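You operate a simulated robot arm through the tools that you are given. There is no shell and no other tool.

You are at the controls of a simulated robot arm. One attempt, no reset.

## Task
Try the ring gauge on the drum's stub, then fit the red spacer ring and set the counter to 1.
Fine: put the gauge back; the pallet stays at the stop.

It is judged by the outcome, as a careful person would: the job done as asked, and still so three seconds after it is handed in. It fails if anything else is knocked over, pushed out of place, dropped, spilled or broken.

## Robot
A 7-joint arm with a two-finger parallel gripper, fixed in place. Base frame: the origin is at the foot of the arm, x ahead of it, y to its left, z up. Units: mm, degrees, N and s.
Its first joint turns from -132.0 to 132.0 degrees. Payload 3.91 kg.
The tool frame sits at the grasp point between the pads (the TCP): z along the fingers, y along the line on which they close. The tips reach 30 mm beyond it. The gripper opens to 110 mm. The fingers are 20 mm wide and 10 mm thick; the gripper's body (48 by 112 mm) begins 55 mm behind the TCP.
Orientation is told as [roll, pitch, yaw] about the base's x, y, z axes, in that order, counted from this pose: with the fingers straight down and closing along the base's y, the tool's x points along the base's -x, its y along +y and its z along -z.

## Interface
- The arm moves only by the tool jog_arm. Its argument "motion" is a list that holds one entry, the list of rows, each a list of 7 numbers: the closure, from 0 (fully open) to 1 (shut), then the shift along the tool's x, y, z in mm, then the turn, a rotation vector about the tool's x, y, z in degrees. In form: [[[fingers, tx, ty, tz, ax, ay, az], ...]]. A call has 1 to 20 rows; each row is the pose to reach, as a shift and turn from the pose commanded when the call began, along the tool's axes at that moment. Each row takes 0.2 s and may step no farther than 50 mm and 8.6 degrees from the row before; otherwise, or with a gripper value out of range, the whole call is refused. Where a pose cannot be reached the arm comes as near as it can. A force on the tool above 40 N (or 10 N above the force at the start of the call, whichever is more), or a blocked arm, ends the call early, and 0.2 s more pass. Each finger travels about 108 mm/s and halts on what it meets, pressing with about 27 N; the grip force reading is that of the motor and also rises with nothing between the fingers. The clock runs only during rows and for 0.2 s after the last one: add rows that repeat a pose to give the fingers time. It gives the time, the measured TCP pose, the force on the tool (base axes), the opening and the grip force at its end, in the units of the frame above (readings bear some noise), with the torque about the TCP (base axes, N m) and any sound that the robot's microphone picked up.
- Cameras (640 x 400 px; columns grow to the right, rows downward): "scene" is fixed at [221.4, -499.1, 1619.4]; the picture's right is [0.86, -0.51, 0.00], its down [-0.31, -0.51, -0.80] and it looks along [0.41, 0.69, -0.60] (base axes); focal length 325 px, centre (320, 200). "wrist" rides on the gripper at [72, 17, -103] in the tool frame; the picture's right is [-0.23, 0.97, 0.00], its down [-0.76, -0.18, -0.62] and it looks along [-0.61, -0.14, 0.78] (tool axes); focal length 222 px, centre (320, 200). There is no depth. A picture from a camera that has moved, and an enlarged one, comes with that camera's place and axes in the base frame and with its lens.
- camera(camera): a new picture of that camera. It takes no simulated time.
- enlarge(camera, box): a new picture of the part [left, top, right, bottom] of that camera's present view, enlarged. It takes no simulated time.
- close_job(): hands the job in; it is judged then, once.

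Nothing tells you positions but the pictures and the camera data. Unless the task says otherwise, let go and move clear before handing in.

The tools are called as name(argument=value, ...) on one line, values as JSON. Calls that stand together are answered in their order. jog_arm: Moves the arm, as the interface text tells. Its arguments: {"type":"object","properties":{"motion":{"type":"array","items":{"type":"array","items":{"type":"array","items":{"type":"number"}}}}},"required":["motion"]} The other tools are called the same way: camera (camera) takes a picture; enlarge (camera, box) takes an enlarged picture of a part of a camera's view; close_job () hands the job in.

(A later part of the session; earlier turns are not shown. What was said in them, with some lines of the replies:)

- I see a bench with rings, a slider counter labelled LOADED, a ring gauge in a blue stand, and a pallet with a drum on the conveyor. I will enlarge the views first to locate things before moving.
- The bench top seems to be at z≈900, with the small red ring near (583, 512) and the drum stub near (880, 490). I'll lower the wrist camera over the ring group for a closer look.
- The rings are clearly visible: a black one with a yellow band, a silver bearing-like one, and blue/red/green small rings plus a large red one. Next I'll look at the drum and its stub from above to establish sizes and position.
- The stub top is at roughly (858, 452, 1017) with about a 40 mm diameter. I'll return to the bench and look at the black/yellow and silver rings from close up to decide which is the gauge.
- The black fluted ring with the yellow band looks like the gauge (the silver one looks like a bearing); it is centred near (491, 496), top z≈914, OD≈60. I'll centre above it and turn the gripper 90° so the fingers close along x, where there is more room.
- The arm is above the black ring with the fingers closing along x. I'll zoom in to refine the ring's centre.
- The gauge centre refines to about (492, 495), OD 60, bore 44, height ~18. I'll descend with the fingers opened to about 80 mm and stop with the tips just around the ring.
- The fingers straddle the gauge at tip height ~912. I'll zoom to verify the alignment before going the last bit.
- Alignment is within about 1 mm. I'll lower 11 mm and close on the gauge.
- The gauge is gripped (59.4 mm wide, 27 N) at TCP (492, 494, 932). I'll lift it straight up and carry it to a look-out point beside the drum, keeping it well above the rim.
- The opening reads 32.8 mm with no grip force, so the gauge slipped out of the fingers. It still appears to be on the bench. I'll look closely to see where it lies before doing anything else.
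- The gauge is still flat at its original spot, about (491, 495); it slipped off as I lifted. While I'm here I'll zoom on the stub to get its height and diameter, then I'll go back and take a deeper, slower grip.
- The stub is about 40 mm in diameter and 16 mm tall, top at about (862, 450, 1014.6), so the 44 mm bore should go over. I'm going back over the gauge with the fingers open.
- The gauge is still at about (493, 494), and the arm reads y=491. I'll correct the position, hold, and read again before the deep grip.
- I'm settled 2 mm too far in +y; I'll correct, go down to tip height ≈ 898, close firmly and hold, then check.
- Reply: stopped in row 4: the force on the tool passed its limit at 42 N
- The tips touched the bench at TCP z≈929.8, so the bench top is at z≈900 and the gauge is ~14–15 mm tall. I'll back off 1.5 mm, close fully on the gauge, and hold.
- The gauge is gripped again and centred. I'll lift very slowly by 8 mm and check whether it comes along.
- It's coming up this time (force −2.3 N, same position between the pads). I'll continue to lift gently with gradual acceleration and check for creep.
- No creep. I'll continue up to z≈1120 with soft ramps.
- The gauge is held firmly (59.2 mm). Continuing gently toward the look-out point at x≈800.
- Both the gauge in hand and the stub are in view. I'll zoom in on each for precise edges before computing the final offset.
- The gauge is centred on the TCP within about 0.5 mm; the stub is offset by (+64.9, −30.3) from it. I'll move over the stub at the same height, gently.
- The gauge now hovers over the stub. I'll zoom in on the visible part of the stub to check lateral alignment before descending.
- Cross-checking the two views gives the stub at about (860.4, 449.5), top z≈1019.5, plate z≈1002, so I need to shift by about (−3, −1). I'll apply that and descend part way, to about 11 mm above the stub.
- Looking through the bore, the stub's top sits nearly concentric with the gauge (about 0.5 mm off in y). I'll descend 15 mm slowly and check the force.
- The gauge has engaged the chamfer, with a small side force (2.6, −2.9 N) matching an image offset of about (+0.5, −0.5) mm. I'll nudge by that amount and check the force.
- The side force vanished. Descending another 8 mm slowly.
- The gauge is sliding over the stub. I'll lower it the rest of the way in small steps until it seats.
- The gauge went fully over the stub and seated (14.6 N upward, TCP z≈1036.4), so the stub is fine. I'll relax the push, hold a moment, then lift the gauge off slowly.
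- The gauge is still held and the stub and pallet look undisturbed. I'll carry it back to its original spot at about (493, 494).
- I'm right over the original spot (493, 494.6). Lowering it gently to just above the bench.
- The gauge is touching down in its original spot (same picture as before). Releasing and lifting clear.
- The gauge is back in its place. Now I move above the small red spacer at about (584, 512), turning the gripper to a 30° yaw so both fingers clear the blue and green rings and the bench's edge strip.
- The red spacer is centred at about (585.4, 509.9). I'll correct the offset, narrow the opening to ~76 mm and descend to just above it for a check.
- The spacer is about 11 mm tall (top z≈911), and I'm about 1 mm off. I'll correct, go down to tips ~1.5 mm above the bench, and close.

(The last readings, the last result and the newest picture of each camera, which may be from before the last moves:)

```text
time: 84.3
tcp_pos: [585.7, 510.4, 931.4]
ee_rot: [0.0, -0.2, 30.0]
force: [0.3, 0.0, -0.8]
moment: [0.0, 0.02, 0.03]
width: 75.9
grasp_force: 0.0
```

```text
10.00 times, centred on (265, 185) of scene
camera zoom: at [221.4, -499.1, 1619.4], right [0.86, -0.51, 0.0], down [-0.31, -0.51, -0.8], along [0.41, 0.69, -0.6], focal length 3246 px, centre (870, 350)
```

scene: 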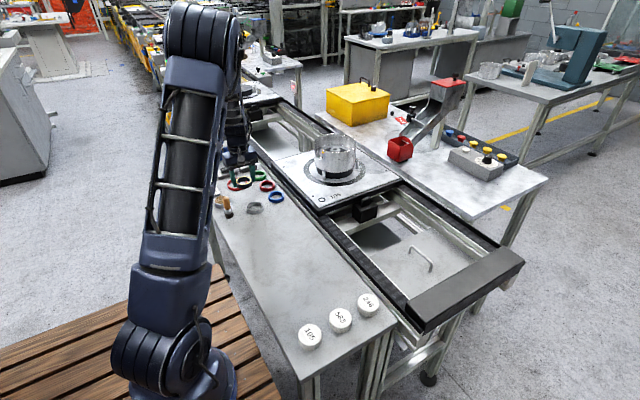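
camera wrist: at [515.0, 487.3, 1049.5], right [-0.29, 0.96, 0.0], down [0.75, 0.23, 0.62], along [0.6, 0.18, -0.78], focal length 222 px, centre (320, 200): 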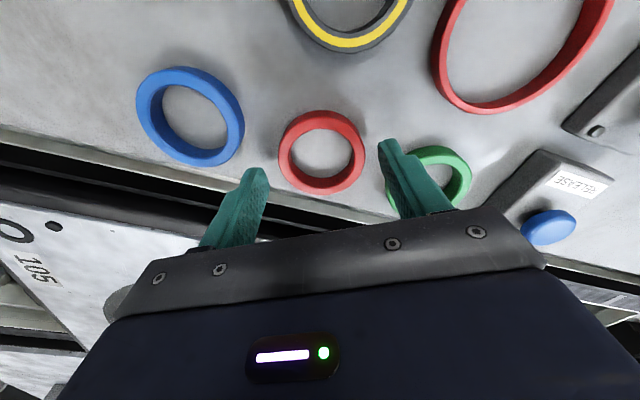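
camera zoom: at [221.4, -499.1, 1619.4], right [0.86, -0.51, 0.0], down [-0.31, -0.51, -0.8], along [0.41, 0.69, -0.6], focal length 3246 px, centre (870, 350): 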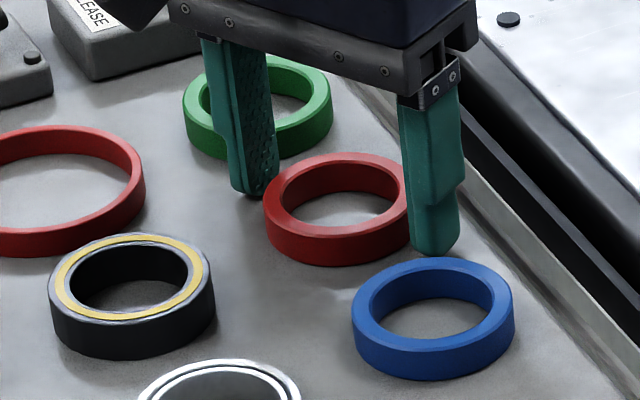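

Aligned with the spacer and clear of blue and green. Closing now and lifting a few mm slowly.

jog_arm(motion=[[[0.45, 0, 0, 0, 0, 0, 0], [0.6, 0, 0, 0, 0, 0, 0], [0.8, 0, 0, 0, 0, 0, 0], [1, 0, 0, 0, 0, 0, 0], [1, 0, 0, 0, 0, 0, 0], [1, 0, 0, 0, 0, 0, 0], [1, 0, 0, -1, 0, 0, 0], [1, 0, 0, -2, 0, 0, 0], [1, 0, 0, -3, 0, 0, 0], [1, 0, 0, -4, 0, 0, 0], [1, 0, 0, -6, 0, 0, 0], [1, 0, 0, -8, 0, 0, 0], [1, 0, 0, -8, 0, 0, 0]]])

enlarge(camera="wrist", box=[230, 80, 430, 220])

enlarge(camera="scene", box=[240, 165, 290, 205])

```text
time: 87.1
tcp_pos: [585.6, 510.8, 939.6]
ee_rot: [0.0, -0.1, 30.0]
force: [0.2, -0.1, 0.3]
moment: [0.0, 0.01, 0.0]
width: 58.4
grasp_force: 27.3
```

```text
2.86 times, centred on (330, 150) of wrist
camera zoom: at [515.4, 489.8, 1042.9], right [-0.29, 0.96, 0.0], down [0.75, 0.23, 0.62], along [0.6, 0.18, -0.78], focal length 635 px, centre (291, 343)
```

zoom: 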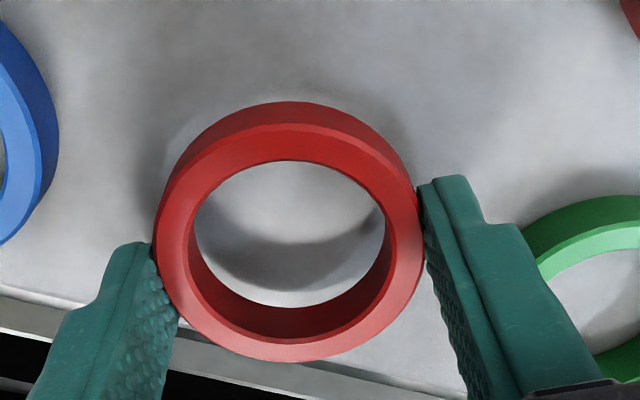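

```text
10.00 times, centred on (265, 185) of scene
camera zoom: at [221.4, -499.1, 1619.4], right [0.86, -0.51, 0.0], down [-0.31, -0.51, -0.8], along [0.41, 0.69, -0.6], focal length 3246 px, centre (870, 350)
```

zoom: 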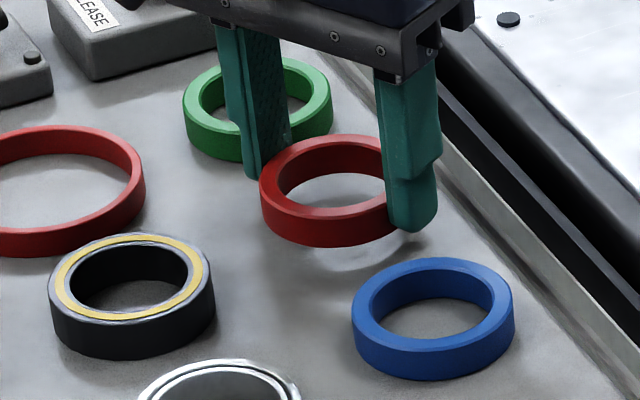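

The spacer is lifted (58.4 mm wide). I'll raise it and carry it smoothly above the stub.

jog_arm(motion=[[[1, 0, 0, -2, 0, 0, 0], [1, 0, 0, -5, 0, 0, 0], [1, 0, 0, -9, 0, 0, 0], [1, 0, 0, -14, 0, 0, 0], [1, 0, 0, -20, 0, 0, 0], [1, 0, 0, -28, 0, 0, 0], [1, 0, 0, -37, 0, 0, 0], [1, 0, 0, -47, 0, 0, 0], [1, 0, 0, -58, 0, 0, 0], [1, 0, 0, -69, 0, 0, 0], [1, 0, 0, -80, 0, 0, 0], [1, 0, 0, -91, 0, 0, 0], [1, 0, 0, -102, 0, 0, 0], [1, 0, 0, -113, 0, 0, 0], [1, 0, 0, -124, 0, 0, 0], [1, 0, 0, -135, 0, 0, 0], [1, 0, 0, -145, 0, 0, 0], [1, 0, 0, -154, 0, 0, 0], [1, 0, 0, -161, 0, 0, 0], [1, 0, 0, -165, 0, 0, 0]]])

jog_arm(motion=[[[1, -1.5, -1.4, 0, 0, 0, 0], [1, -3.7, -3.4, 0, 0, 0, 0], [1, -6.6, -6.1, 0, 0, 0, 0], [1, -10.3, -9.5, 0, 0, 0, 0], [1, -15.5, -14.2, 0, 0, 0, 0], [1, -22.1, -20.3, 0, 0, 0, 0], [1, -29.5, -27, 0, 0, 0, 0], [1, -36.9, -33.8, 0, 0, 0, 0], [1, -44.3, -40.5, 0, 0, 0, 0], [1, -51.6, -47.3, 0, 0, 0, 0], [1, -59, -54, 0, 0, 0, 0], [1, -66.4, -60.8, 0, 0, 0, 0], [1, -73.8, -67.5, 0, 0, 0, 0], [1, -81.1, -74.3, 0, 0, 0, 0], [1, -88.5, -81, 0, 0, 0, 0], [1, -95.9, -87.8, 0, 0, 0, 0], [1, -102.5, -93.8, 0, 0, 0, 0], [1, -107.7, -98.6, 0, 0, 0, 0], [1, -111.4, -101.9, 0, 0, 0, 0], [1, -113.6, -104, 0, 0, 0, 0]]])

camera(camera="wrist")

```text
time: 91.3
tcp_pos: [584.7, 511.5, 1104.9]
ee_rot: [0.0, -0.1, 30.0]
force: [-0.3, 0.3, 0.7]
moment: [0.0, 0.01, 0.01]
width: 58.3
grasp_force: 27.1
```

```text
time: 95.5
tcp_pos: [737.7, 477.4, 1105.4]
ee_rot: [-0.1, -0.2, 30.0]
force: [-0.2, 0.1, -0.6]
moment: [0.01, -0.04, -0.01]
width: 58.3
grasp_force: 26.7
```

```text
taken
camera wrist: at [666.3, 455.4, 1208.2], right [-0.29, 0.96, 0.0], down [0.75, 0.23, 0.63], along [0.6, 0.18, -0.78], focal length 222 px, centre (320, 200)
```

wrist: 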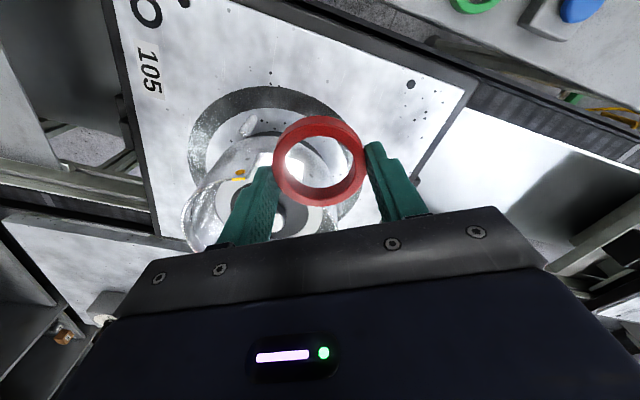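

On course. Finishing the move to directly above the stub.

jog_arm(motion=[[[1, -2.2, -2, 0, 0, 0, 0], [1, -5.2, -4.7, 0, 0, 0, 0], [1, -8.9, -8.1, 0, 0, 0, 0], [1, -14, -12.8, 0, 0, 0, 0], [1, -20.7, -18.9, 0, 0, 0, 0], [1, -28, -25.6, 0, 0, 0, 0], [1, -35.4, -32.3, 0, 0, 0, 0], [1, -42.8, -39.1, 0, 0, 0, 0], [1, -50.2, -45.8, 0, 0, 0, 0], [1, -57.5, -52.5, 0, 0, 0, 0], [1, -64.9, -59.3, 0, 0, 0, 0], [1, -72.3, -66, 0, 0, 0, 0], [1, -78.9, -72, 0, 0, 0, 0], [1, -84.5, -77.2, 0, 0, 0, 0], [1, -88.8, -81.2, 0, 0, 0, 0], [1, -91.6, -83.7, 0, 0, 0, 0], [1, -92.6, -84.7, 0, 0, 0, 0], [1, -92.6, -84.7, 0, 0, 0, 0], [1, -92.6, -84.7, 0, 0, 0, 0], [1, -92.6, -84.7, 0, 0, 0, 0]]])

camera(camera="wrist")

enlarge(camera="wrist", box=[260, 80, 380, 220])

enlarge(camera="scene", box=[310, 100, 380, 160])

```text
time: 99.7
tcp_pos: [858.6, 450.5, 1105.0]
ee_rot: [0.1, -0.1, 30.0]
force: [0.6, 0.9, -0.4]
moment: [-0.04, 0.01, -0.02]
width: 58.4
grasp_force: 27.4
```

```text
taken
camera wrist: at [788.2, 428.8, 1208.1], right [-0.29, 0.96, 0.0], down [0.75, 0.23, 0.62], along [0.6, 0.18, -0.78], focal length 222 px, centre (320, 200)
```

wrist: 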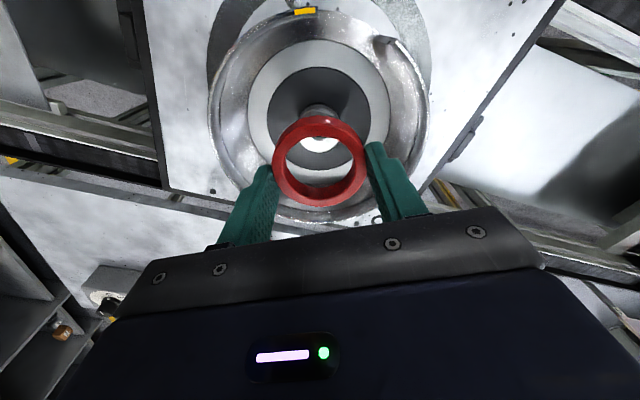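

```text
2.86 times, centred on (320, 150) of wrist
camera zoom: at [788.2, 428.8, 1208.1], right [-0.29, 0.96, 0.0], down [0.75, 0.23, 0.62], along [0.6, 0.18, -0.78], focal length 635 px, centre (320, 343)
```

zoom: 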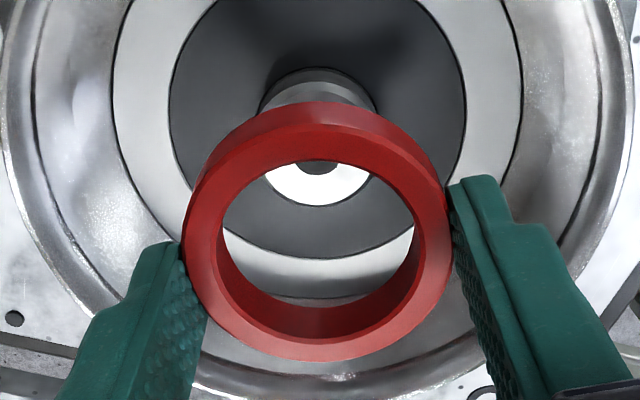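

```text
6.67 times, centred on (345, 130) of scene
camera zoom: at [221.4, -499.1, 1619.4], right [0.86, -0.51, 0.0], down [-0.31, -0.51, -0.8], along [0.41, 0.69, -0.6], focal length 2164 px, centre (153, 667)
```

zoom: 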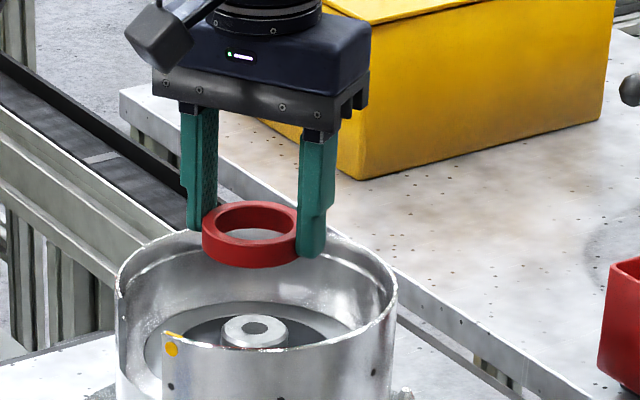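

The stub is visible through the spacer's bore; I need a small shift of about (+2.3, +0.8) mm. I'll apply it while descending to ~7 mm above the stub, then re-check.

jog_arm(motion=[[[1, -0.8, -0.2, 2, 0, 0, 0], [1, -1.6, -0.3, 5, 0, 0, 0], [1, -2.4, -0.5, 9, 0, 0, 0], [1, -2.4, -0.5, 14, 0, 0, 0], [1, -2.4, -0.5, 19, 0, 0, 0], [1, -2.4, -0.5, 24, 0, 0, 0], [1, -2.4, -0.5, 29, 0, 0, 0], [1, -2.4, -0.5, 34, 0, 0, 0], [1, -2.4, -0.5, 39, 0, 0, 0], [1, -2.4, -0.5, 43, 0, 0, 0], [1, -2.4, -0.5, 45, 0, 0, 0], [1, -2.4, -0.5, 46, 0, 0, 0], [1, -2.4, -0.5, 46, 0, 0, 0], [1, -2.4, -0.5, 46, 0, 0, 0]]])

enlarge(camera="wrist", box=[260, 100, 380, 220])

enlarge(camera="scene", box=[310, 110, 370, 160])

```text
time: 102.7
tcp_pos: [860.9, 451.3, 1059.2]
ee_rot: [0.0, -0.1, 30.0]
force: [0.9, -0.9, 0.2]
moment: [-0.01, 0.0, 0.01]
width: 58.4
grasp_force: 27.1
```

```text
3.33 times, centred on (320, 160) of wrist
camera zoom: at [790.4, 429.4, 1162.4], right [-0.29, 0.96, 0.0], down [0.75, 0.23, 0.62], along [0.6, 0.18, -0.78], focal length 740 px, centre (320, 333)
```

zoom: 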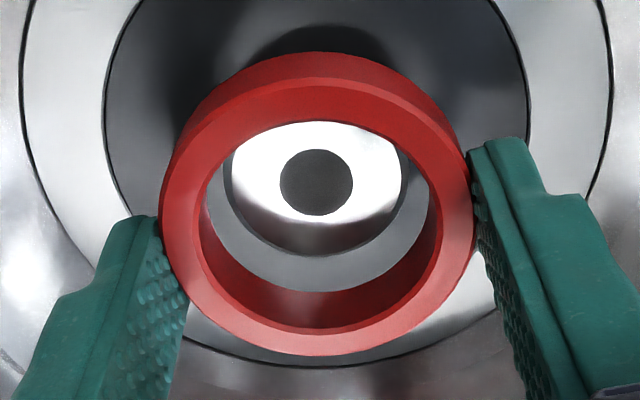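

```text
8.00 times, centred on (340, 135) of scene
camera zoom: at [221.4, -499.1, 1619.4], right [0.86, -0.51, 0.0], down [-0.31, -0.51, -0.8], along [0.41, 0.69, -0.6], focal length 2597 px, centre (160, 720)
```

zoom: 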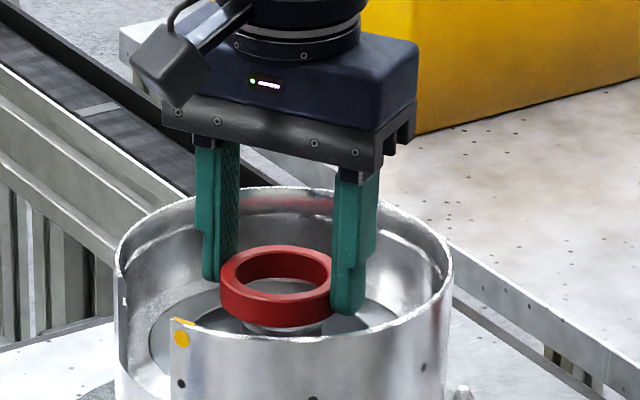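

Stub and spacer are concentric within about 0.5 mm. Descending 13 mm slowly with a force check.

jog_arm(motion=[[[1, 0.2, 0, 1, 0, 0, 0], [1, 0.2, 0, 3, 0, 0, 0], [1, 0.2, 0, 5, 0, 0, 0], [1, 0.2, 0, 7, 0, 0, 0], [1, 0.2, 0, 8.5, 0, 0, 0], [1, 0.2, 0, 10, 0, 0, 0], [1, 0.2, 0, 11.5, 0, 0, 0], [1, 0.2, 0, 12, 0, 0, 0], [1, 0.2, 0, 12, 0, 0, 0]]])

enlarge(camera="wrist", box=[260, 100, 380, 220])

```text
time: 104.7
tcp_pos: [860.2, 452.7, 1046.8]
ee_rot: [0.0, -0.1, 30.1]
force: [-0.6, 0.5, 0.6]
moment: [-0.02, 0.05, 0.01]
width: 58.4
grasp_force: 27.2
```

```text
3.33 times, centred on (320, 160) of wrist
camera zoom: at [790.2, 430.5, 1149.8], right [-0.29, 0.96, 0.0], down [0.75, 0.23, 0.63], along [0.6, 0.18, -0.78], focal length 740 px, centre (320, 333)
```

zoom: 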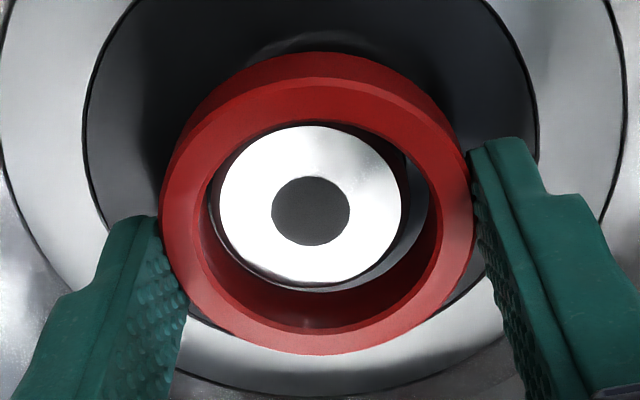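

The spacer is on the stub with no side force; I'm about 1.2 mm high in y, so I'll correct that and lower it to just above the plate.

jog_arm(motion=[[[1, 0.4, -1.1, 0, 0, 0, 0], [1, 0.4, -1.1, 1.5, 0, 0, 0], [1, 0.4, -1.1, 3, 0, 0, 0], [1, 0.4, -1.1, 4.5, 0, 0, 0], [1, 0.4, -1.1, 6, 0, 0, 0], [1, 0.4, -1.1, 7.5, 0, 0, 0], [1, 0.4, -1.1, 8.5, 0, 0, 0], [1, 0.4, -1.1, 9, 0, 0, 0], [1, 0.4, -1.1, 9, 0, 0, 0]]])

enlarge(camera="wrist", box=[260, 100, 380, 220])

enlarge(camera="scene", box=[310, 110, 370, 160])

```text
time: 106.7
tcp_pos: [861.2, 449.9, 1038.0]
ee_rot: [-0.1, -0.2, 30.0]
force: [0.0, 0.0, -0.8]
moment: [0.01, 0.0, 0.01]
width: 58.4
grasp_force: 25.8
```

```text
3.33 times, centred on (320, 160) of wrist
camera zoom: at [791.0, 428.7, 1141.2], right [-0.29, 0.96, 0.0], down [0.75, 0.23, 0.62], along [0.6, 0.18, -0.78], focal length 740 px, centre (320, 333)
```

zoom: 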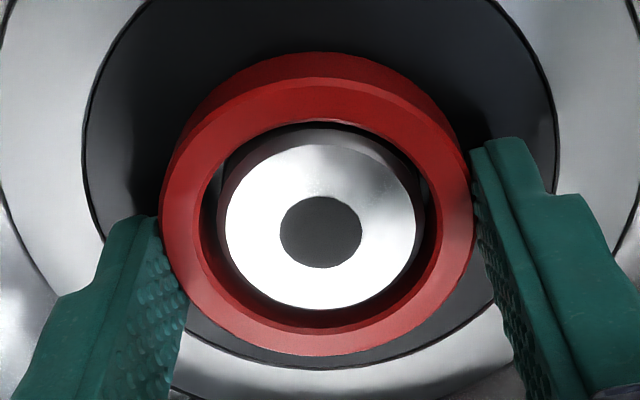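

```text
8.00 times, centred on (340, 135) of scene
camera zoom: at [221.4, -499.1, 1619.4], right [0.86, -0.51, 0.0], down [-0.31, -0.51, -0.8], along [0.41, 0.69, -0.6], focal length 2597 px, centre (160, 720)
```

zoom: 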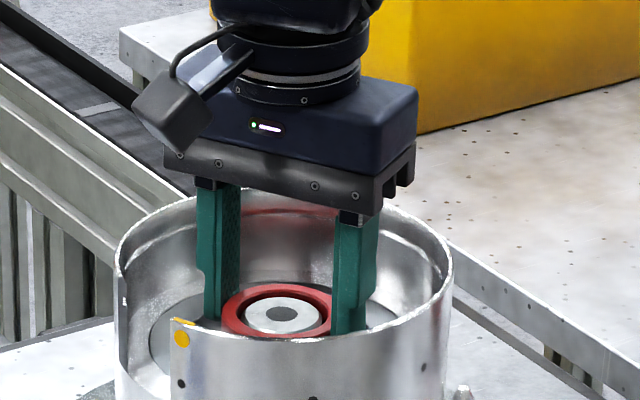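

Well centred. I'll lower the last ~1.5 mm until it touches the plate.

jog_arm(motion=[[[1, 0, 0, 0.6, 0, 0, 0], [1, 0, 0, 1.2, 0, 0, 0], [1, 0, 0, 1.5, 0, 0, 0], [1, 0, 0, 1.5, 0, 0, 0]]])

```text
time: 107.7
tcp_pos: [861.4, 451.0, 1037.4]
ee_rot: [0.0, -0.1, 29.9]
force: [1.0, -0.6, 1.0]
moment: [0.02, 0.02, -0.01]
width: 58.6
grasp_force: 26.6
```

jog_arm(motion=[[[1, 0, 0, 0.5, 0, 0, 0], [1, 0, 0, 1, 0, 0, 0], [1, 0, 0, 1, 0, 0, 0]]])

enlarge(camera="wrist", box=[260, 100, 380, 220])

```text
time: 108.5
tcp_pos: [861.5, 450.1, 1037.0]
ee_rot: [0.0, -0.1, 29.9]
force: [-1.5, -1.1, 6.4]
moment: [-0.12, 0.11, 0.02]
width: 58.1
grasp_force: 27.4
```

```text
3.33 times, centred on (320, 160) of wrist
camera zoom: at [790.9, 428.6, 1139.3], right [-0.29, 0.96, 0.0], down [0.75, 0.23, 0.63], along [0.6, 0.18, -0.78], focal length 740 px, centre (320, 333)
```

zoom: 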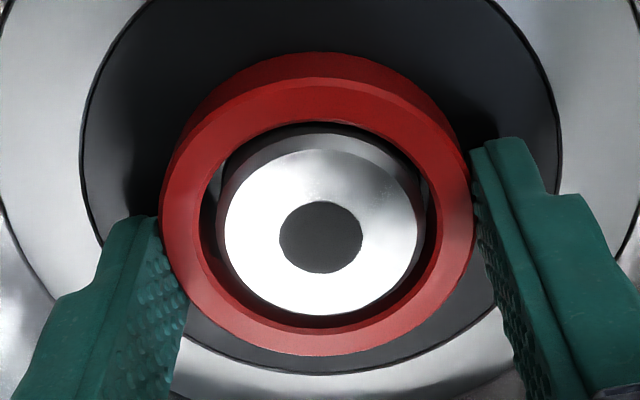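

The spacer is seated (6.4 N upward at z≈1037). Releasing gently and lifting straight up.

jog_arm(motion=[[[0.46, 0, 0, 0, 0, 0, 0], [0.42, 0, 0, 0, 0, 0, 0], [0.36, 0, 0, 0, 0, 0, 0], [0.31, 0, 0, 0, 0, 0, 0], [0.31, 0, 0, 0, 0, 0, 0], [0.31, 0, 0, -4, 0, 0, 0], [0.31, 0, 0, -12, 0, 0, 0], [0.31, 0, 0, -25, 0, 0, 0], [0.31, 0, 0, -45, 0, 0, 0], [0.31, 0, 0, -65, 0, 0, 0], [0.31, 0, 0, -85, 0, 0, 0], [0.31, 0, 0, -100, 0, 0, 0], [0.31, 0, 0, -110, 0, 0, 0], [0.31, 0, 0, -110, 0, 0, 0]]])

camera(camera="wrist")

enlarge(camera="wrist", box=[220, 30, 420, 190])

enlarge(camera="scene", box=[300, 110, 380, 190])

```text
time: 111.5
tcp_pos: [859.6, 450.0, 1147.0]
ee_rot: [0.0, -0.2, 30.0]
force: [0.2, -0.5, 0.1]
moment: [0.0, 0.01, 0.04]
width: 76.2
grasp_force: 0.1
```

```text
taken
camera wrist: at [789.2, 428.4, 1249.8], right [-0.29, 0.96, 0.0], down [0.75, 0.23, 0.63], along [0.6, 0.18, -0.78], focal length 222 px, centre (320, 200)
```

wrist: 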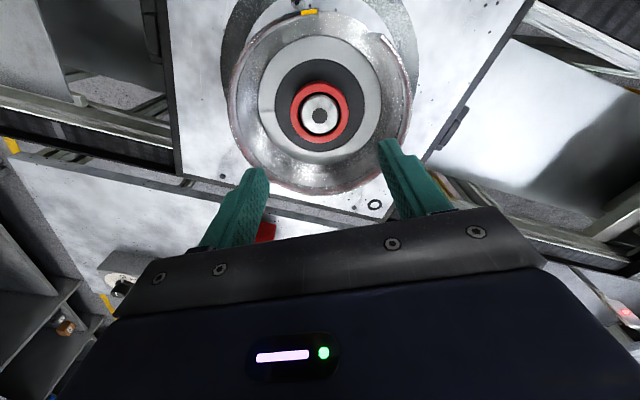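

```text
2.50 times, centred on (320, 110) of wrist
camera zoom: at [789.2, 428.4, 1249.8], right [-0.29, 0.96, 0.0], down [0.75, 0.23, 0.63], along [0.6, 0.18, -0.78], focal length 555 px, centre (320, 425)
```

zoom: 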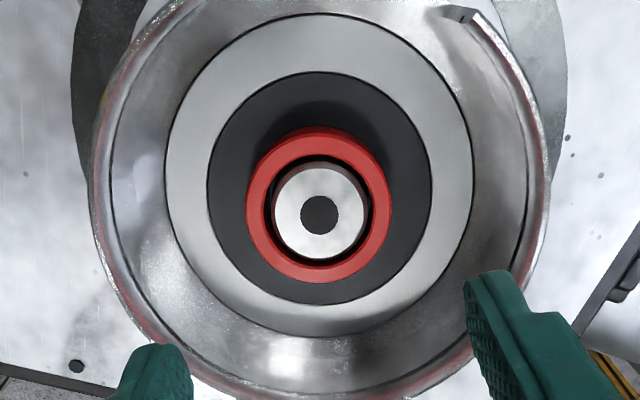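

```text
5.00 times, centred on (340, 150) of scene
camera zoom: at [221.4, -499.1, 1619.4], right [0.86, -0.51, 0.0], down [-0.31, -0.51, -0.8], along [0.41, 0.69, -0.6], focal length 1623 px, centre (220, 450)
```

zoom: 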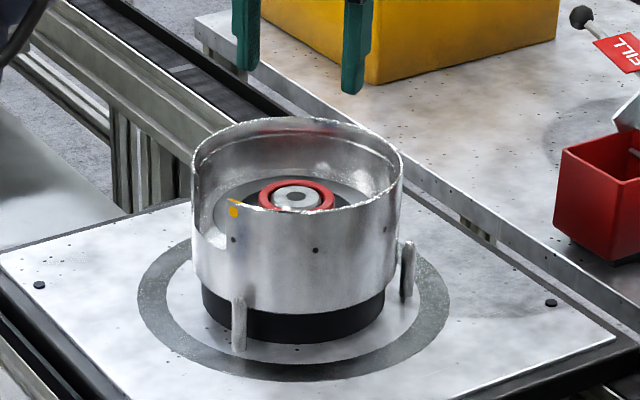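

The red spacer sits concentrically on the stub and the pallet is unmoved. Next is the counter: its red knob is at about (389, 660) on 0, with digits spaced about 22 mm toward −y. I'll move there at height and look.

jog_arm(motion=[[[0.5, 6, 8.2, 0, 0, 0, 2], [0.5, 18, 24.6, 0, 0, 0, 4], [0.5, 36, 49.2, 0, 0, 0, 7], [0.5, 57, 77.9, 0, 0, 0, 10], [0.5, 81, 110.7, 0, 0, 0, 13], [0.5, 105, 143.5, 0, 0, 0, 16], [0.5, 129, 176.3, 0, 0, 0, 19], [0.5, 153, 209.1, 0, 0, 0, 22], [0.5, 177, 241.9, 0, 0, 0, 25], [0.5, 201, 274.7, 0, 0, 0, 28], [0.5, 225, 307.5, 0, 0, 0, 30], [0.5, 249, 340.3, 0, 0, 0, 30], [0.5, 270, 369, 0, 0, 0, 30], [0.5, 285, 389.5, 0, 0, 0, 30], [0.5, 294, 401.8, 0, 0, 0, 30], [0.5, 300.2, 410, 0, 0, 0, 30], [0.5, 300.2, 410, 0, 0, 0, 30], [0.5, 300.2, 410, 0, 0, 0, 30]]])

camera(camera="wrist")

camera(camera="scene")

```text
time: 115.3
tcp_pos: [397.2, 656.0, 1144.7]
ee_rot: [0.2, -0.1, 0.1]
force: [0.8, -0.3, 0.4]
moment: [-0.03, 0.02, 0.01]
width: 55.0
grasp_force: 0.1
```

```text
taken
camera wrist: at [325.2, 672.2, 1247.5], right [0.23, 0.97, 0.0], down [0.76, -0.18, 0.62], along [0.61, -0.14, -0.78], focal length 222 px, centre (320, 200)
```

wrist: 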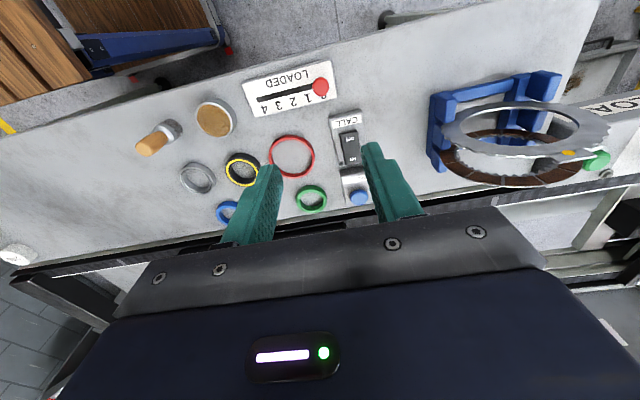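

```text
taken
```

scene: 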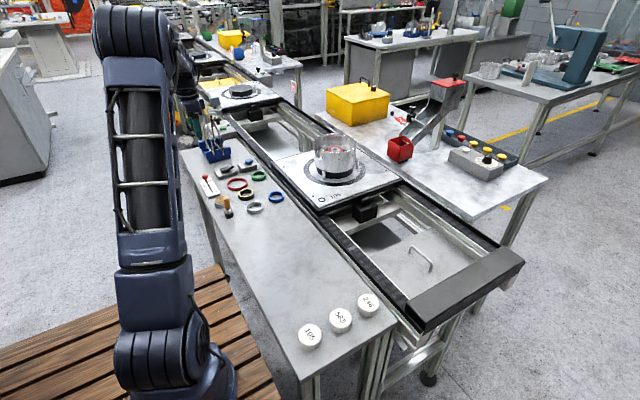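

I see the counter ahead in the wrist view. Zooming in on it.

enlarge(camera="wrist", box=[235, 55, 345, 125])

enlarge(camera="scene", box=[190, 165, 240, 205])

```text
5.71 times, centred on (290, 90) of wrist
camera zoom: at [325.2, 672.2, 1247.5], right [0.23, 0.97, 0.0], down [0.76, -0.18, 0.62], along [0.61, -0.14, -0.78], focal length 1269 px, centre (491, 829)
```

zoom: 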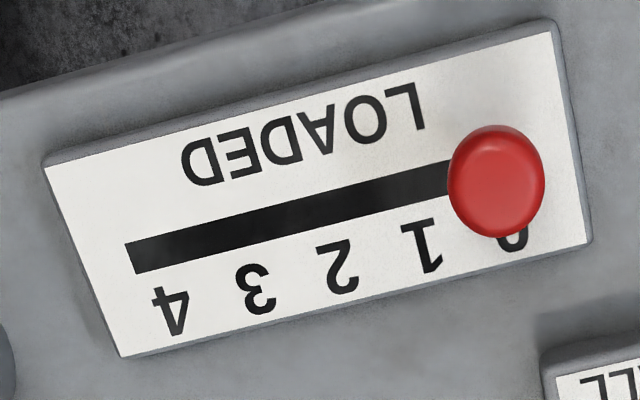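

```text
10.00 times, centred on (215, 185) of scene
camera zoom: at [221.4, -499.1, 1619.4], right [0.86, -0.51, 0.0], down [-0.31, -0.51, -0.8], along [0.41, 0.69, -0.6], focal length 3246 px, centre (1370, 350)
```

zoom: 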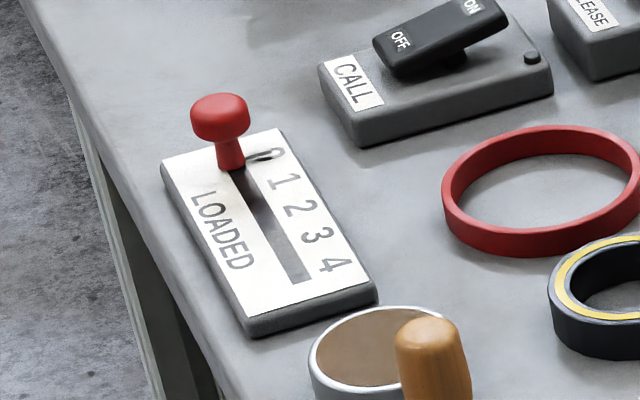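

The knob cap is ~22 mm wide at about (387.5, 658.8), z 924–940, and the slot runs along y with 22.2 mm per digit. I'll lower to just above the knob with the fingers opened ~55 mm along y and re-check.

jog_arm(motion=[[[0.5, 3, 1, 10, 0, 0, 0], [0.5, 6, 2, 30, 0, 0, 0], [0.5, 9.7, 3.2, 55, 0, 0, 0], [0.5, 9.7, 3.2, 80, 0, 0, 0], [0.5, 9.7, 3.2, 105, 0, 0, 0], [0.5, 9.7, 3.2, 125, 0, 0, 0], [0.5, 9.7, 3.2, 140, 0, 0, 0], [0.5, 9.7, 3.2, 146, 0, 0, 0], [0.5, 9.7, 3.2, 146, 0, 0, 0], [0.5, 9.7, 3.2, 146, 0, 0, 0]]])

camera(camera="wrist")

enlarge(camera="wrist", box=[250, 90, 390, 190])

enlarge(camera="scene", box=[190, 155, 250, 205])

```text
time: 117.5
tcp_pos: [387.1, 658.4, 1000.0]
ee_rot: [0.1, -0.1, 0.0]
force: [-0.2, -0.2, -0.5]
moment: [0.06, 0.02, 0.02]
width: 55.0
grasp_force: 0.1
```

```text
taken
camera wrist: at [314.9, 675.7, 1102.6], right [0.23, 0.97, 0.0], down [0.76, -0.18, 0.62], along [0.61, -0.14, -0.78], focal length 222 px, centre (320, 200)
```

wrist: 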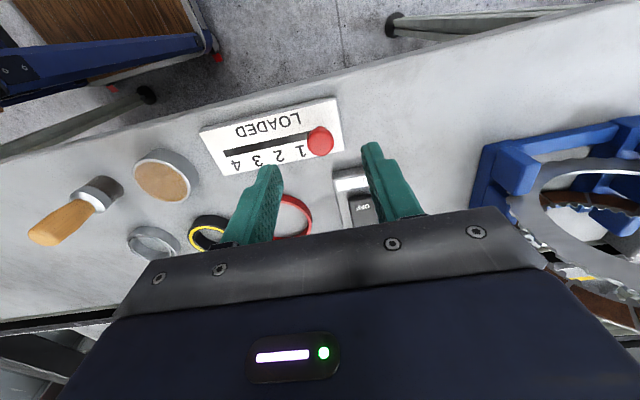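

```text
4.00 times, centred on (320, 140) of wrist
camera zoom: at [314.9, 675.7, 1102.6], right [0.23, 0.97, 0.0], down [0.76, -0.18, 0.62], along [0.61, -0.14, -0.78], focal length 888 px, centre (320, 440)
```

zoom: 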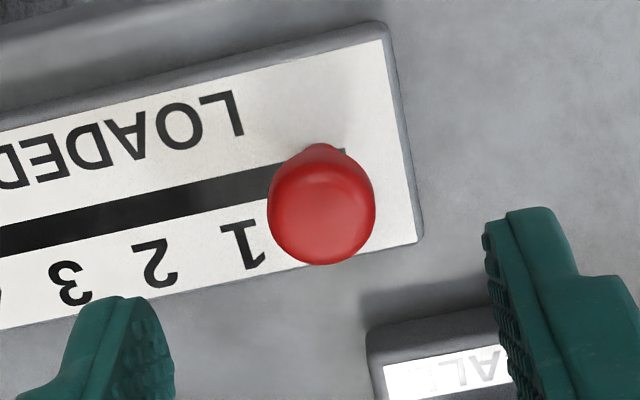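

```text
8.00 times, centred on (220, 180) of scene
camera zoom: at [221.4, -499.1, 1619.4], right [0.86, -0.51, 0.0], down [-0.31, -0.51, -0.8], along [0.41, 0.69, -0.6], focal length 2597 px, centre (1120, 360)
```

zoom: 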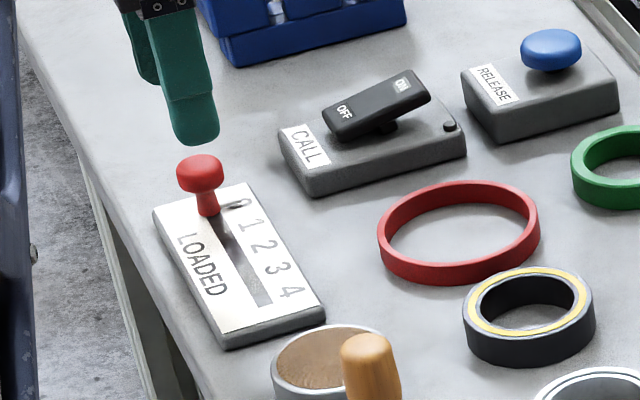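

The knob is centred between the fingers. I'll descend so the pads cover the cap (tips at z≈922) and close on it.

jog_arm(motion=[[[0.5, -0.5, 0, 8, 0, 0, 0], [0.5, -0.5, 0, 18, 0, 0, 0], [0.5, -0.5, 0, 28, 0, 0, 0], [0.5, -0.5, 0, 38, 0, 0, 0], [0.5, -0.5, 0, 45, 0, 0, 0], [0.5, -0.5, 0, 48, 0, 0, 0], [0.5, -0.5, 0, 48, 0, 0, 0], [0.5, -0.5, 0, 48, 0, 0, 0]]])

enlarge(camera="wrist", box=[230, 90, 410, 220])

enlarge(camera="scene", box=[190, 155, 250, 205])

```text
time: 119.3
tcp_pos: [386.8, 658.2, 951.7]
ee_rot: [0.2, -0.1, 0.0]
force: [-0.5, -0.2, 0.3]
moment: [-0.01, 0.04, 0.01]
width: 55.0
grasp_force: 0.0
```

```text
3.08 times, centred on (320, 155) of wrist
camera zoom: at [315.1, 675.5, 1054.4], right [0.23, 0.97, 0.0], down [0.76, -0.18, 0.62], along [0.61, -0.14, -0.78], focal length 684 px, centre (320, 338)
```

zoom: 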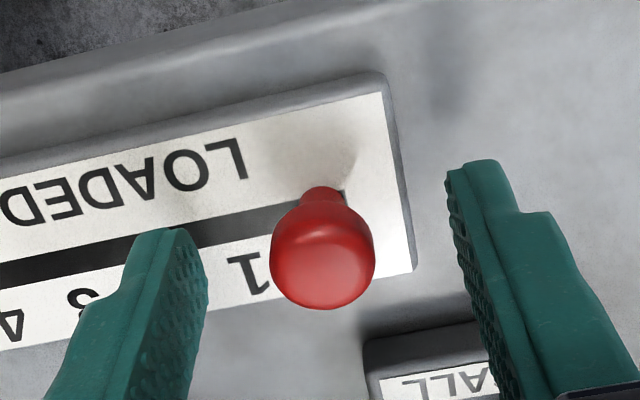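

```text
8.00 times, centred on (220, 180) of scene
camera zoom: at [221.4, -499.1, 1619.4], right [0.86, -0.51, 0.0], down [-0.31, -0.51, -0.8], along [0.41, 0.69, -0.6], focal length 2597 px, centre (1120, 360)
```

zoom: 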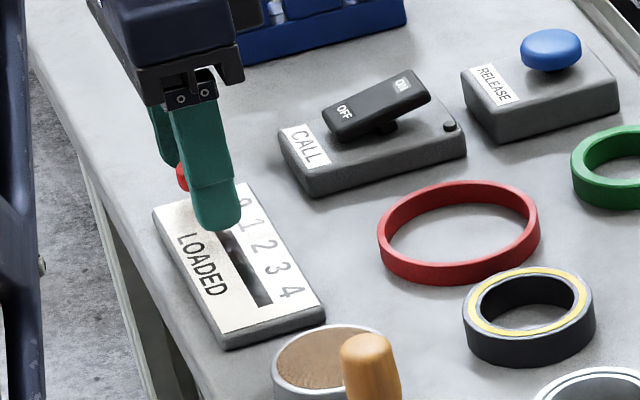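

The fingers straddle the knob with no contact elsewhere. Closing on it.

jog_arm(motion=[[[0.65, 0, 0, 0, 0, 0, 0], [0.75, 0, 0, 0, 0, 0, 0], [0.85, 0, 0, 0, 0, 0, 0], [0.9, 0, 0, 0, 0, 0, 0], [0.9, 0, 0, 0, 0, 0, 0]]])

enlarge(camera="wrist", box=[230, 90, 410, 220])

```text
time: 120.5
tcp_pos: [387.7, 659.8, 950.2]
ee_rot: [0.1, 0.0, -0.1]
force: [0.1, 0.0, 0.2]
moment: [-0.01, 0.03, -0.01]
width: 21.0
grasp_force: 44.7
```

```text
3.08 times, centred on (320, 155) of wrist
camera zoom: at [315.1, 675.5, 1054.4], right [0.23, 0.97, 0.0], down [0.76, -0.18, 0.62], along [0.61, -0.14, -0.78], focal length 684 px, centre (320, 338)
```

zoom: 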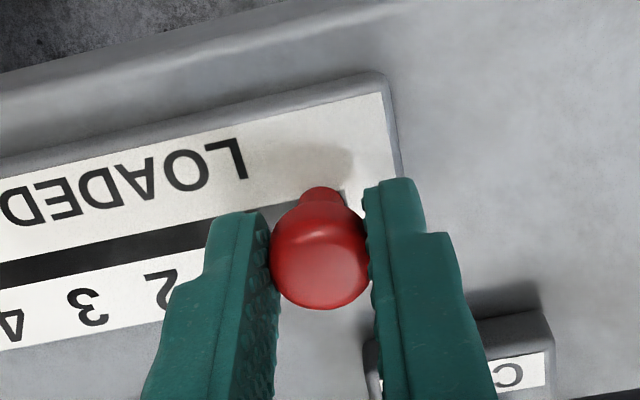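

Knob gripped (21 mm). Now dragging it 22 mm in −y to "1", slowly.

jog_arm(motion=[[[0.9, 0, -1.5, 0, 0, 0, 0], [0.9, 0, -3.5, 0, 0, 0, 0], [0.9, 0, -6, 0, 0, 0, 0], [0.9, 0, -9, 0, 0, 0, 0], [0.9, 0, -12, 0, 0, 0, 0], [0.9, 0, -15, 0, 0, 0, 0], [0.9, 0, -18, 0, 0, 0, 0], [0.9, 0, -20.5, 0, 0, 0, 0], [0.9, 0, -22.2, 0, 0, 0, 0], [0.9, 0, -22.2, 0, 0, 0, 0], [0.9, 0, -22.2, 0, 0, 0, 0]]])

enlarge(camera="wrist", box=[230, 90, 410, 220])

enlarge(camera="scene", box=[190, 155, 250, 205])

```text
time: 122.9
tcp_pos: [387.0, 635.9, 952.1]
ee_rot: [0.1, -0.1, 0.0]
force: [-3.4, 1.2, 5.3]
moment: [0.03, 0.07, 0.02]
width: 20.7
grasp_force: 45.1
```

```text
3.08 times, centred on (320, 155) of wrist
camera zoom: at [315.1, 652.9, 1054.3], right [0.23, 0.97, 0.0], down [0.76, -0.18, 0.62], along [0.61, -0.14, -0.78], focal length 684 px, centre (320, 338)
```

zoom: 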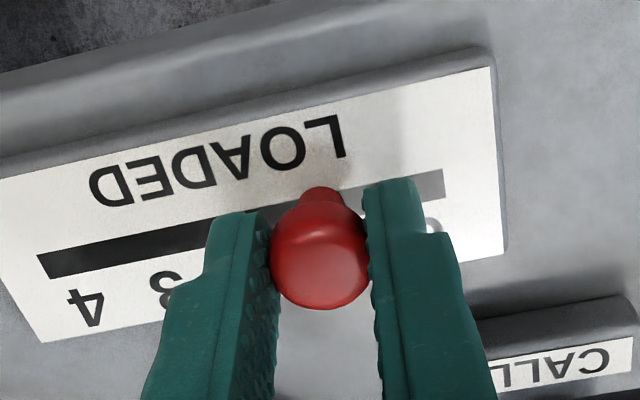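

```text
8.00 times, centred on (220, 180) of scene
camera zoom: at [221.4, -499.1, 1619.4], right [0.86, -0.51, 0.0], down [-0.31, -0.51, -0.8], along [0.41, 0.69, -0.6], focal length 2597 px, centre (1120, 360)
```

zoom: 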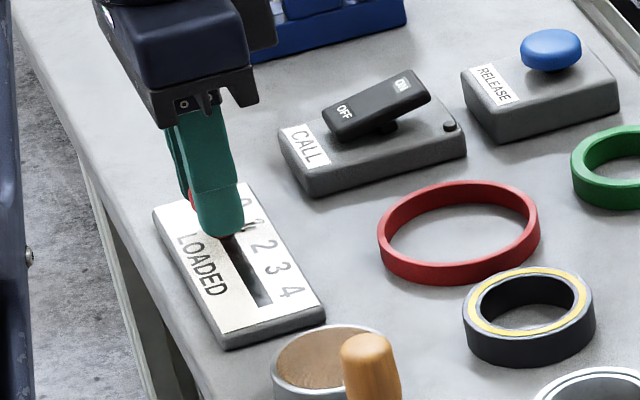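

The knob followed to the new position. Releasing and lifting straight up to check the reading.

jog_arm(motion=[[[0.75, 0, 0, 0, 0, 0, 0], [0.6, 0, 0, 0, 0, 0, 0], [0.5, 0, 0, 0, 0, 0, 0], [0.5, 0, 0, 0, 0, 0, 0], [0.5, 0, 0, -5, 0, 0, 0], [0.5, 0, 0, -15, 0, 0, 0], [0.5, 0, 0, -35, 0, 0, 0], [0.5, 0, 0, -60, 0, 0, 0], [0.5, 0, 0, -90, 0, 0, 0], [0.5, 0, 0, -120, 0, 0, 0], [0.5, 0, 0, -140, 0, 0, 0], [0.5, 0, 0, -150, 0, 0, 0], [0.5, 0, 0, -150, 0, 0, 0]]])

camera(camera="wrist")

enlarge(camera="wrist", box=[240, 70, 370, 160])

enlarge(camera="scene", box=[190, 165, 240, 205])

```text
time: 125.7
tcp_pos: [386.0, 634.7, 1102.3]
ee_rot: [0.0, -0.1, 0.0]
force: [0.5, -0.2, -0.4]
moment: [0.01, -0.03, 0.02]
width: 54.8
grasp_force: 0.1
```

```text
taken
camera wrist: at [313.8, 651.7, 1205.2], right [0.23, 0.97, 0.0], down [0.76, -0.18, 0.62], along [0.61, -0.14, -0.78], focal length 222 px, centre (320, 200)
```

wrist: 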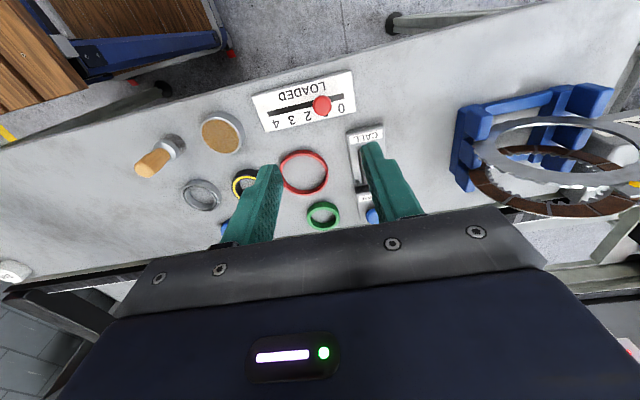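

```text
4.44 times, centred on (305, 115) of wrist
camera zoom: at [313.8, 651.7, 1205.2], right [0.23, 0.97, 0.0], down [0.76, -0.18, 0.62], along [0.61, -0.14, -0.78], focal length 987 px, centre (387, 578)
```

zoom: 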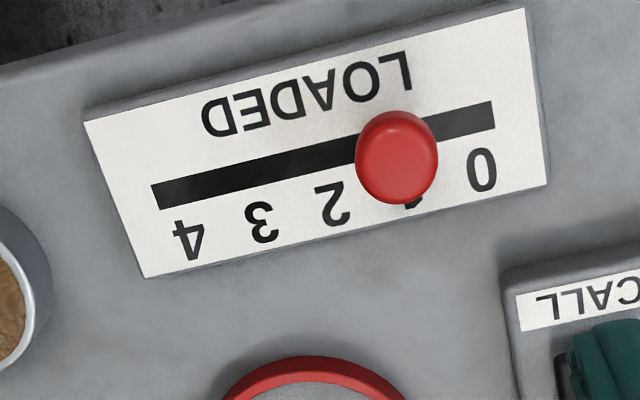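

```text
10.00 times, centred on (215, 185) of scene
camera zoom: at [221.4, -499.1, 1619.4], right [0.86, -0.51, 0.0], down [-0.31, -0.51, -0.8], along [0.41, 0.69, -0.6], focal length 3246 px, centre (1370, 350)
```

zoom: 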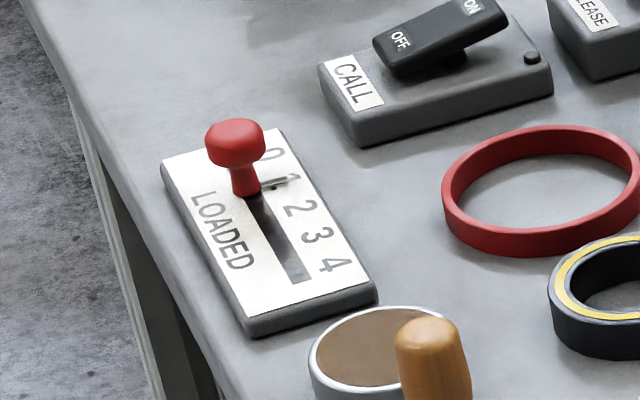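

The knob now lines up with "1" (knob y≈637.0, digit 1 at y≈636.6). I'll back the arm up and away and inspect the whole scene before handing in.

jog_arm(motion=[[[0.5, 5, -5, -20, 0, 0, 0], [0.5, 15, -20, -50, 0, 0, 0], [0.5, 30, -40, -85, 0, 0, 0], [0.5, 50, -60, -120, 0, 0, 0], [0.5, 65, -80, -155, 0, 0, 0], [0.5, 75, -95, -185, 0, 0, 0], [0.5, 80, -105, -200, 0, 0, 0], [0.5, 80, -105, -200, 0, 0, 0]]])

camera(camera="scene")

enlarge(camera="scene", box=[180, 120, 320, 230])

enlarge(camera="scene", box=[270, 120, 410, 220])

camera(camera="wrist")

```text
time: 127.5
tcp_pos: [303.7, 530.1, 1301.4]
ee_rot: [0.1, -0.1, 0.0]
force: [0.4, 0.6, 0.2]
moment: [0.03, -0.01, -0.01]
width: 55.2
grasp_force: 0.0
```

```text
taken
```

scene: 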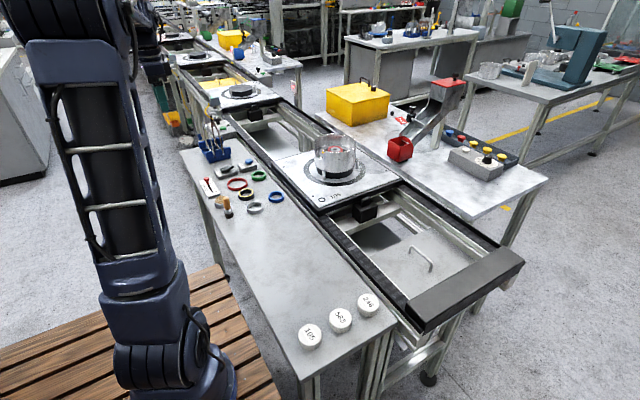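

```text
3.64 times, centred on (250, 175) of scene
camera zoom: at [221.4, -499.1, 1619.4], right [0.86, -0.51, 0.0], down [-0.31, -0.51, -0.8], along [0.41, 0.69, -0.6], focal length 1180 px, centre (574, 291)
```

zoom: 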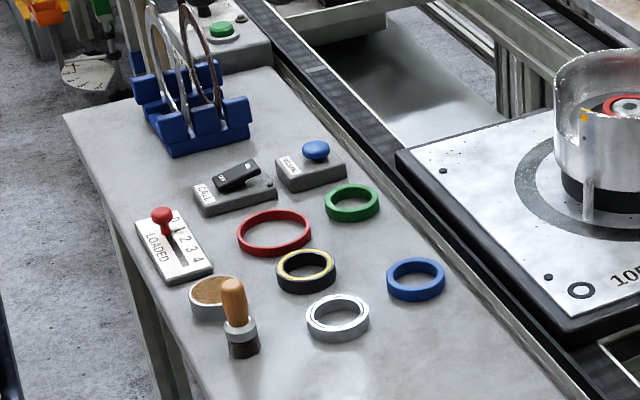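

```text
4.00 times, centred on (340, 170) of scene
camera zoom: at [221.4, -499.1, 1619.4], right [0.86, -0.51, 0.0], down [-0.31, -0.51, -0.8], along [0.41, 0.69, -0.6], focal length 1299 px, centre (240, 320)
```

zoom: 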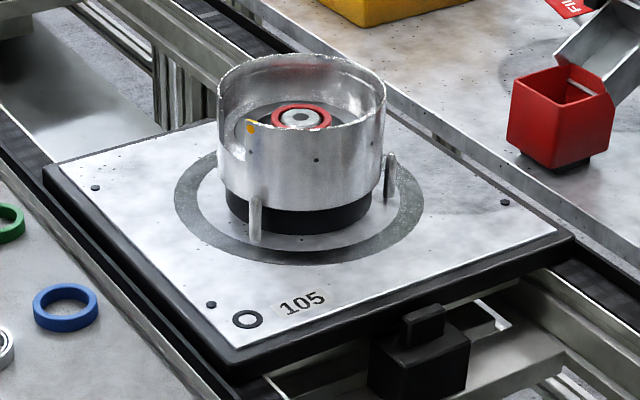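

```text
taken
camera wrist: at [232.1, 547.2, 1403.8], right [0.23, 0.97, 0.0], down [0.76, -0.18, 0.62], along [0.61, -0.14, -0.78], focal length 222 px, centre (320, 200)
```

wrist: 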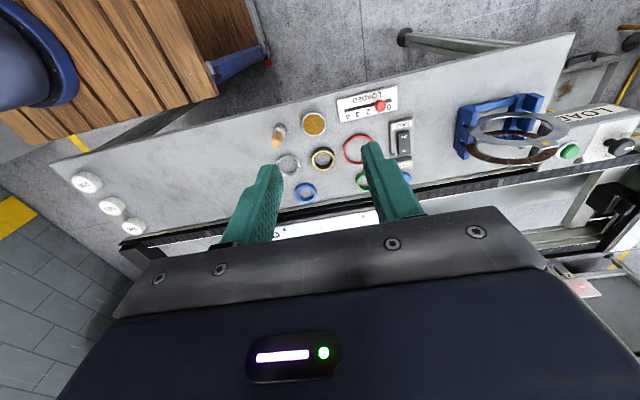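

The gauge is back in its original spot, and the red spacer is seated on the drum's stub. The counter reads 1, the pallet hasn't moved from the stop, and the arm is clear with nothing else disturbed. I'm handing the job in.

close_job()

```text
The job is handed in.
```

I tried the gauge on the stub, fitted the red spacer, set the counter to 1 and handed the job in. The result of the judging has not been shown to me.

- **Gauge:** It went fully over the drum's stub and seated, so the stub is fine. It is back in its original spot on the bench. I took the black fluted ring with the yellow band to be the gauge, because the plain silver ring looks like a bearing. Nothing in the pictures labels it.
- **Spacer:** The small red ring is seated on the stub and centred. I left the large red ring alone because it is far too big for the stub.
- **Counter:** The knob now lines up with 1.
- **Pallet:** It did not move from the stop, and I did not touch the CALL or RELEASE controls.

Two small mishaps happened along the way. On my first lift the gauge slipped out of the fingers at bench level. It stayed flat in its place, and the second, slower lift held. The fingertips also pressed the bare bench once at about 42 N before the move stopped; I saw no mark or damage in the pictures.
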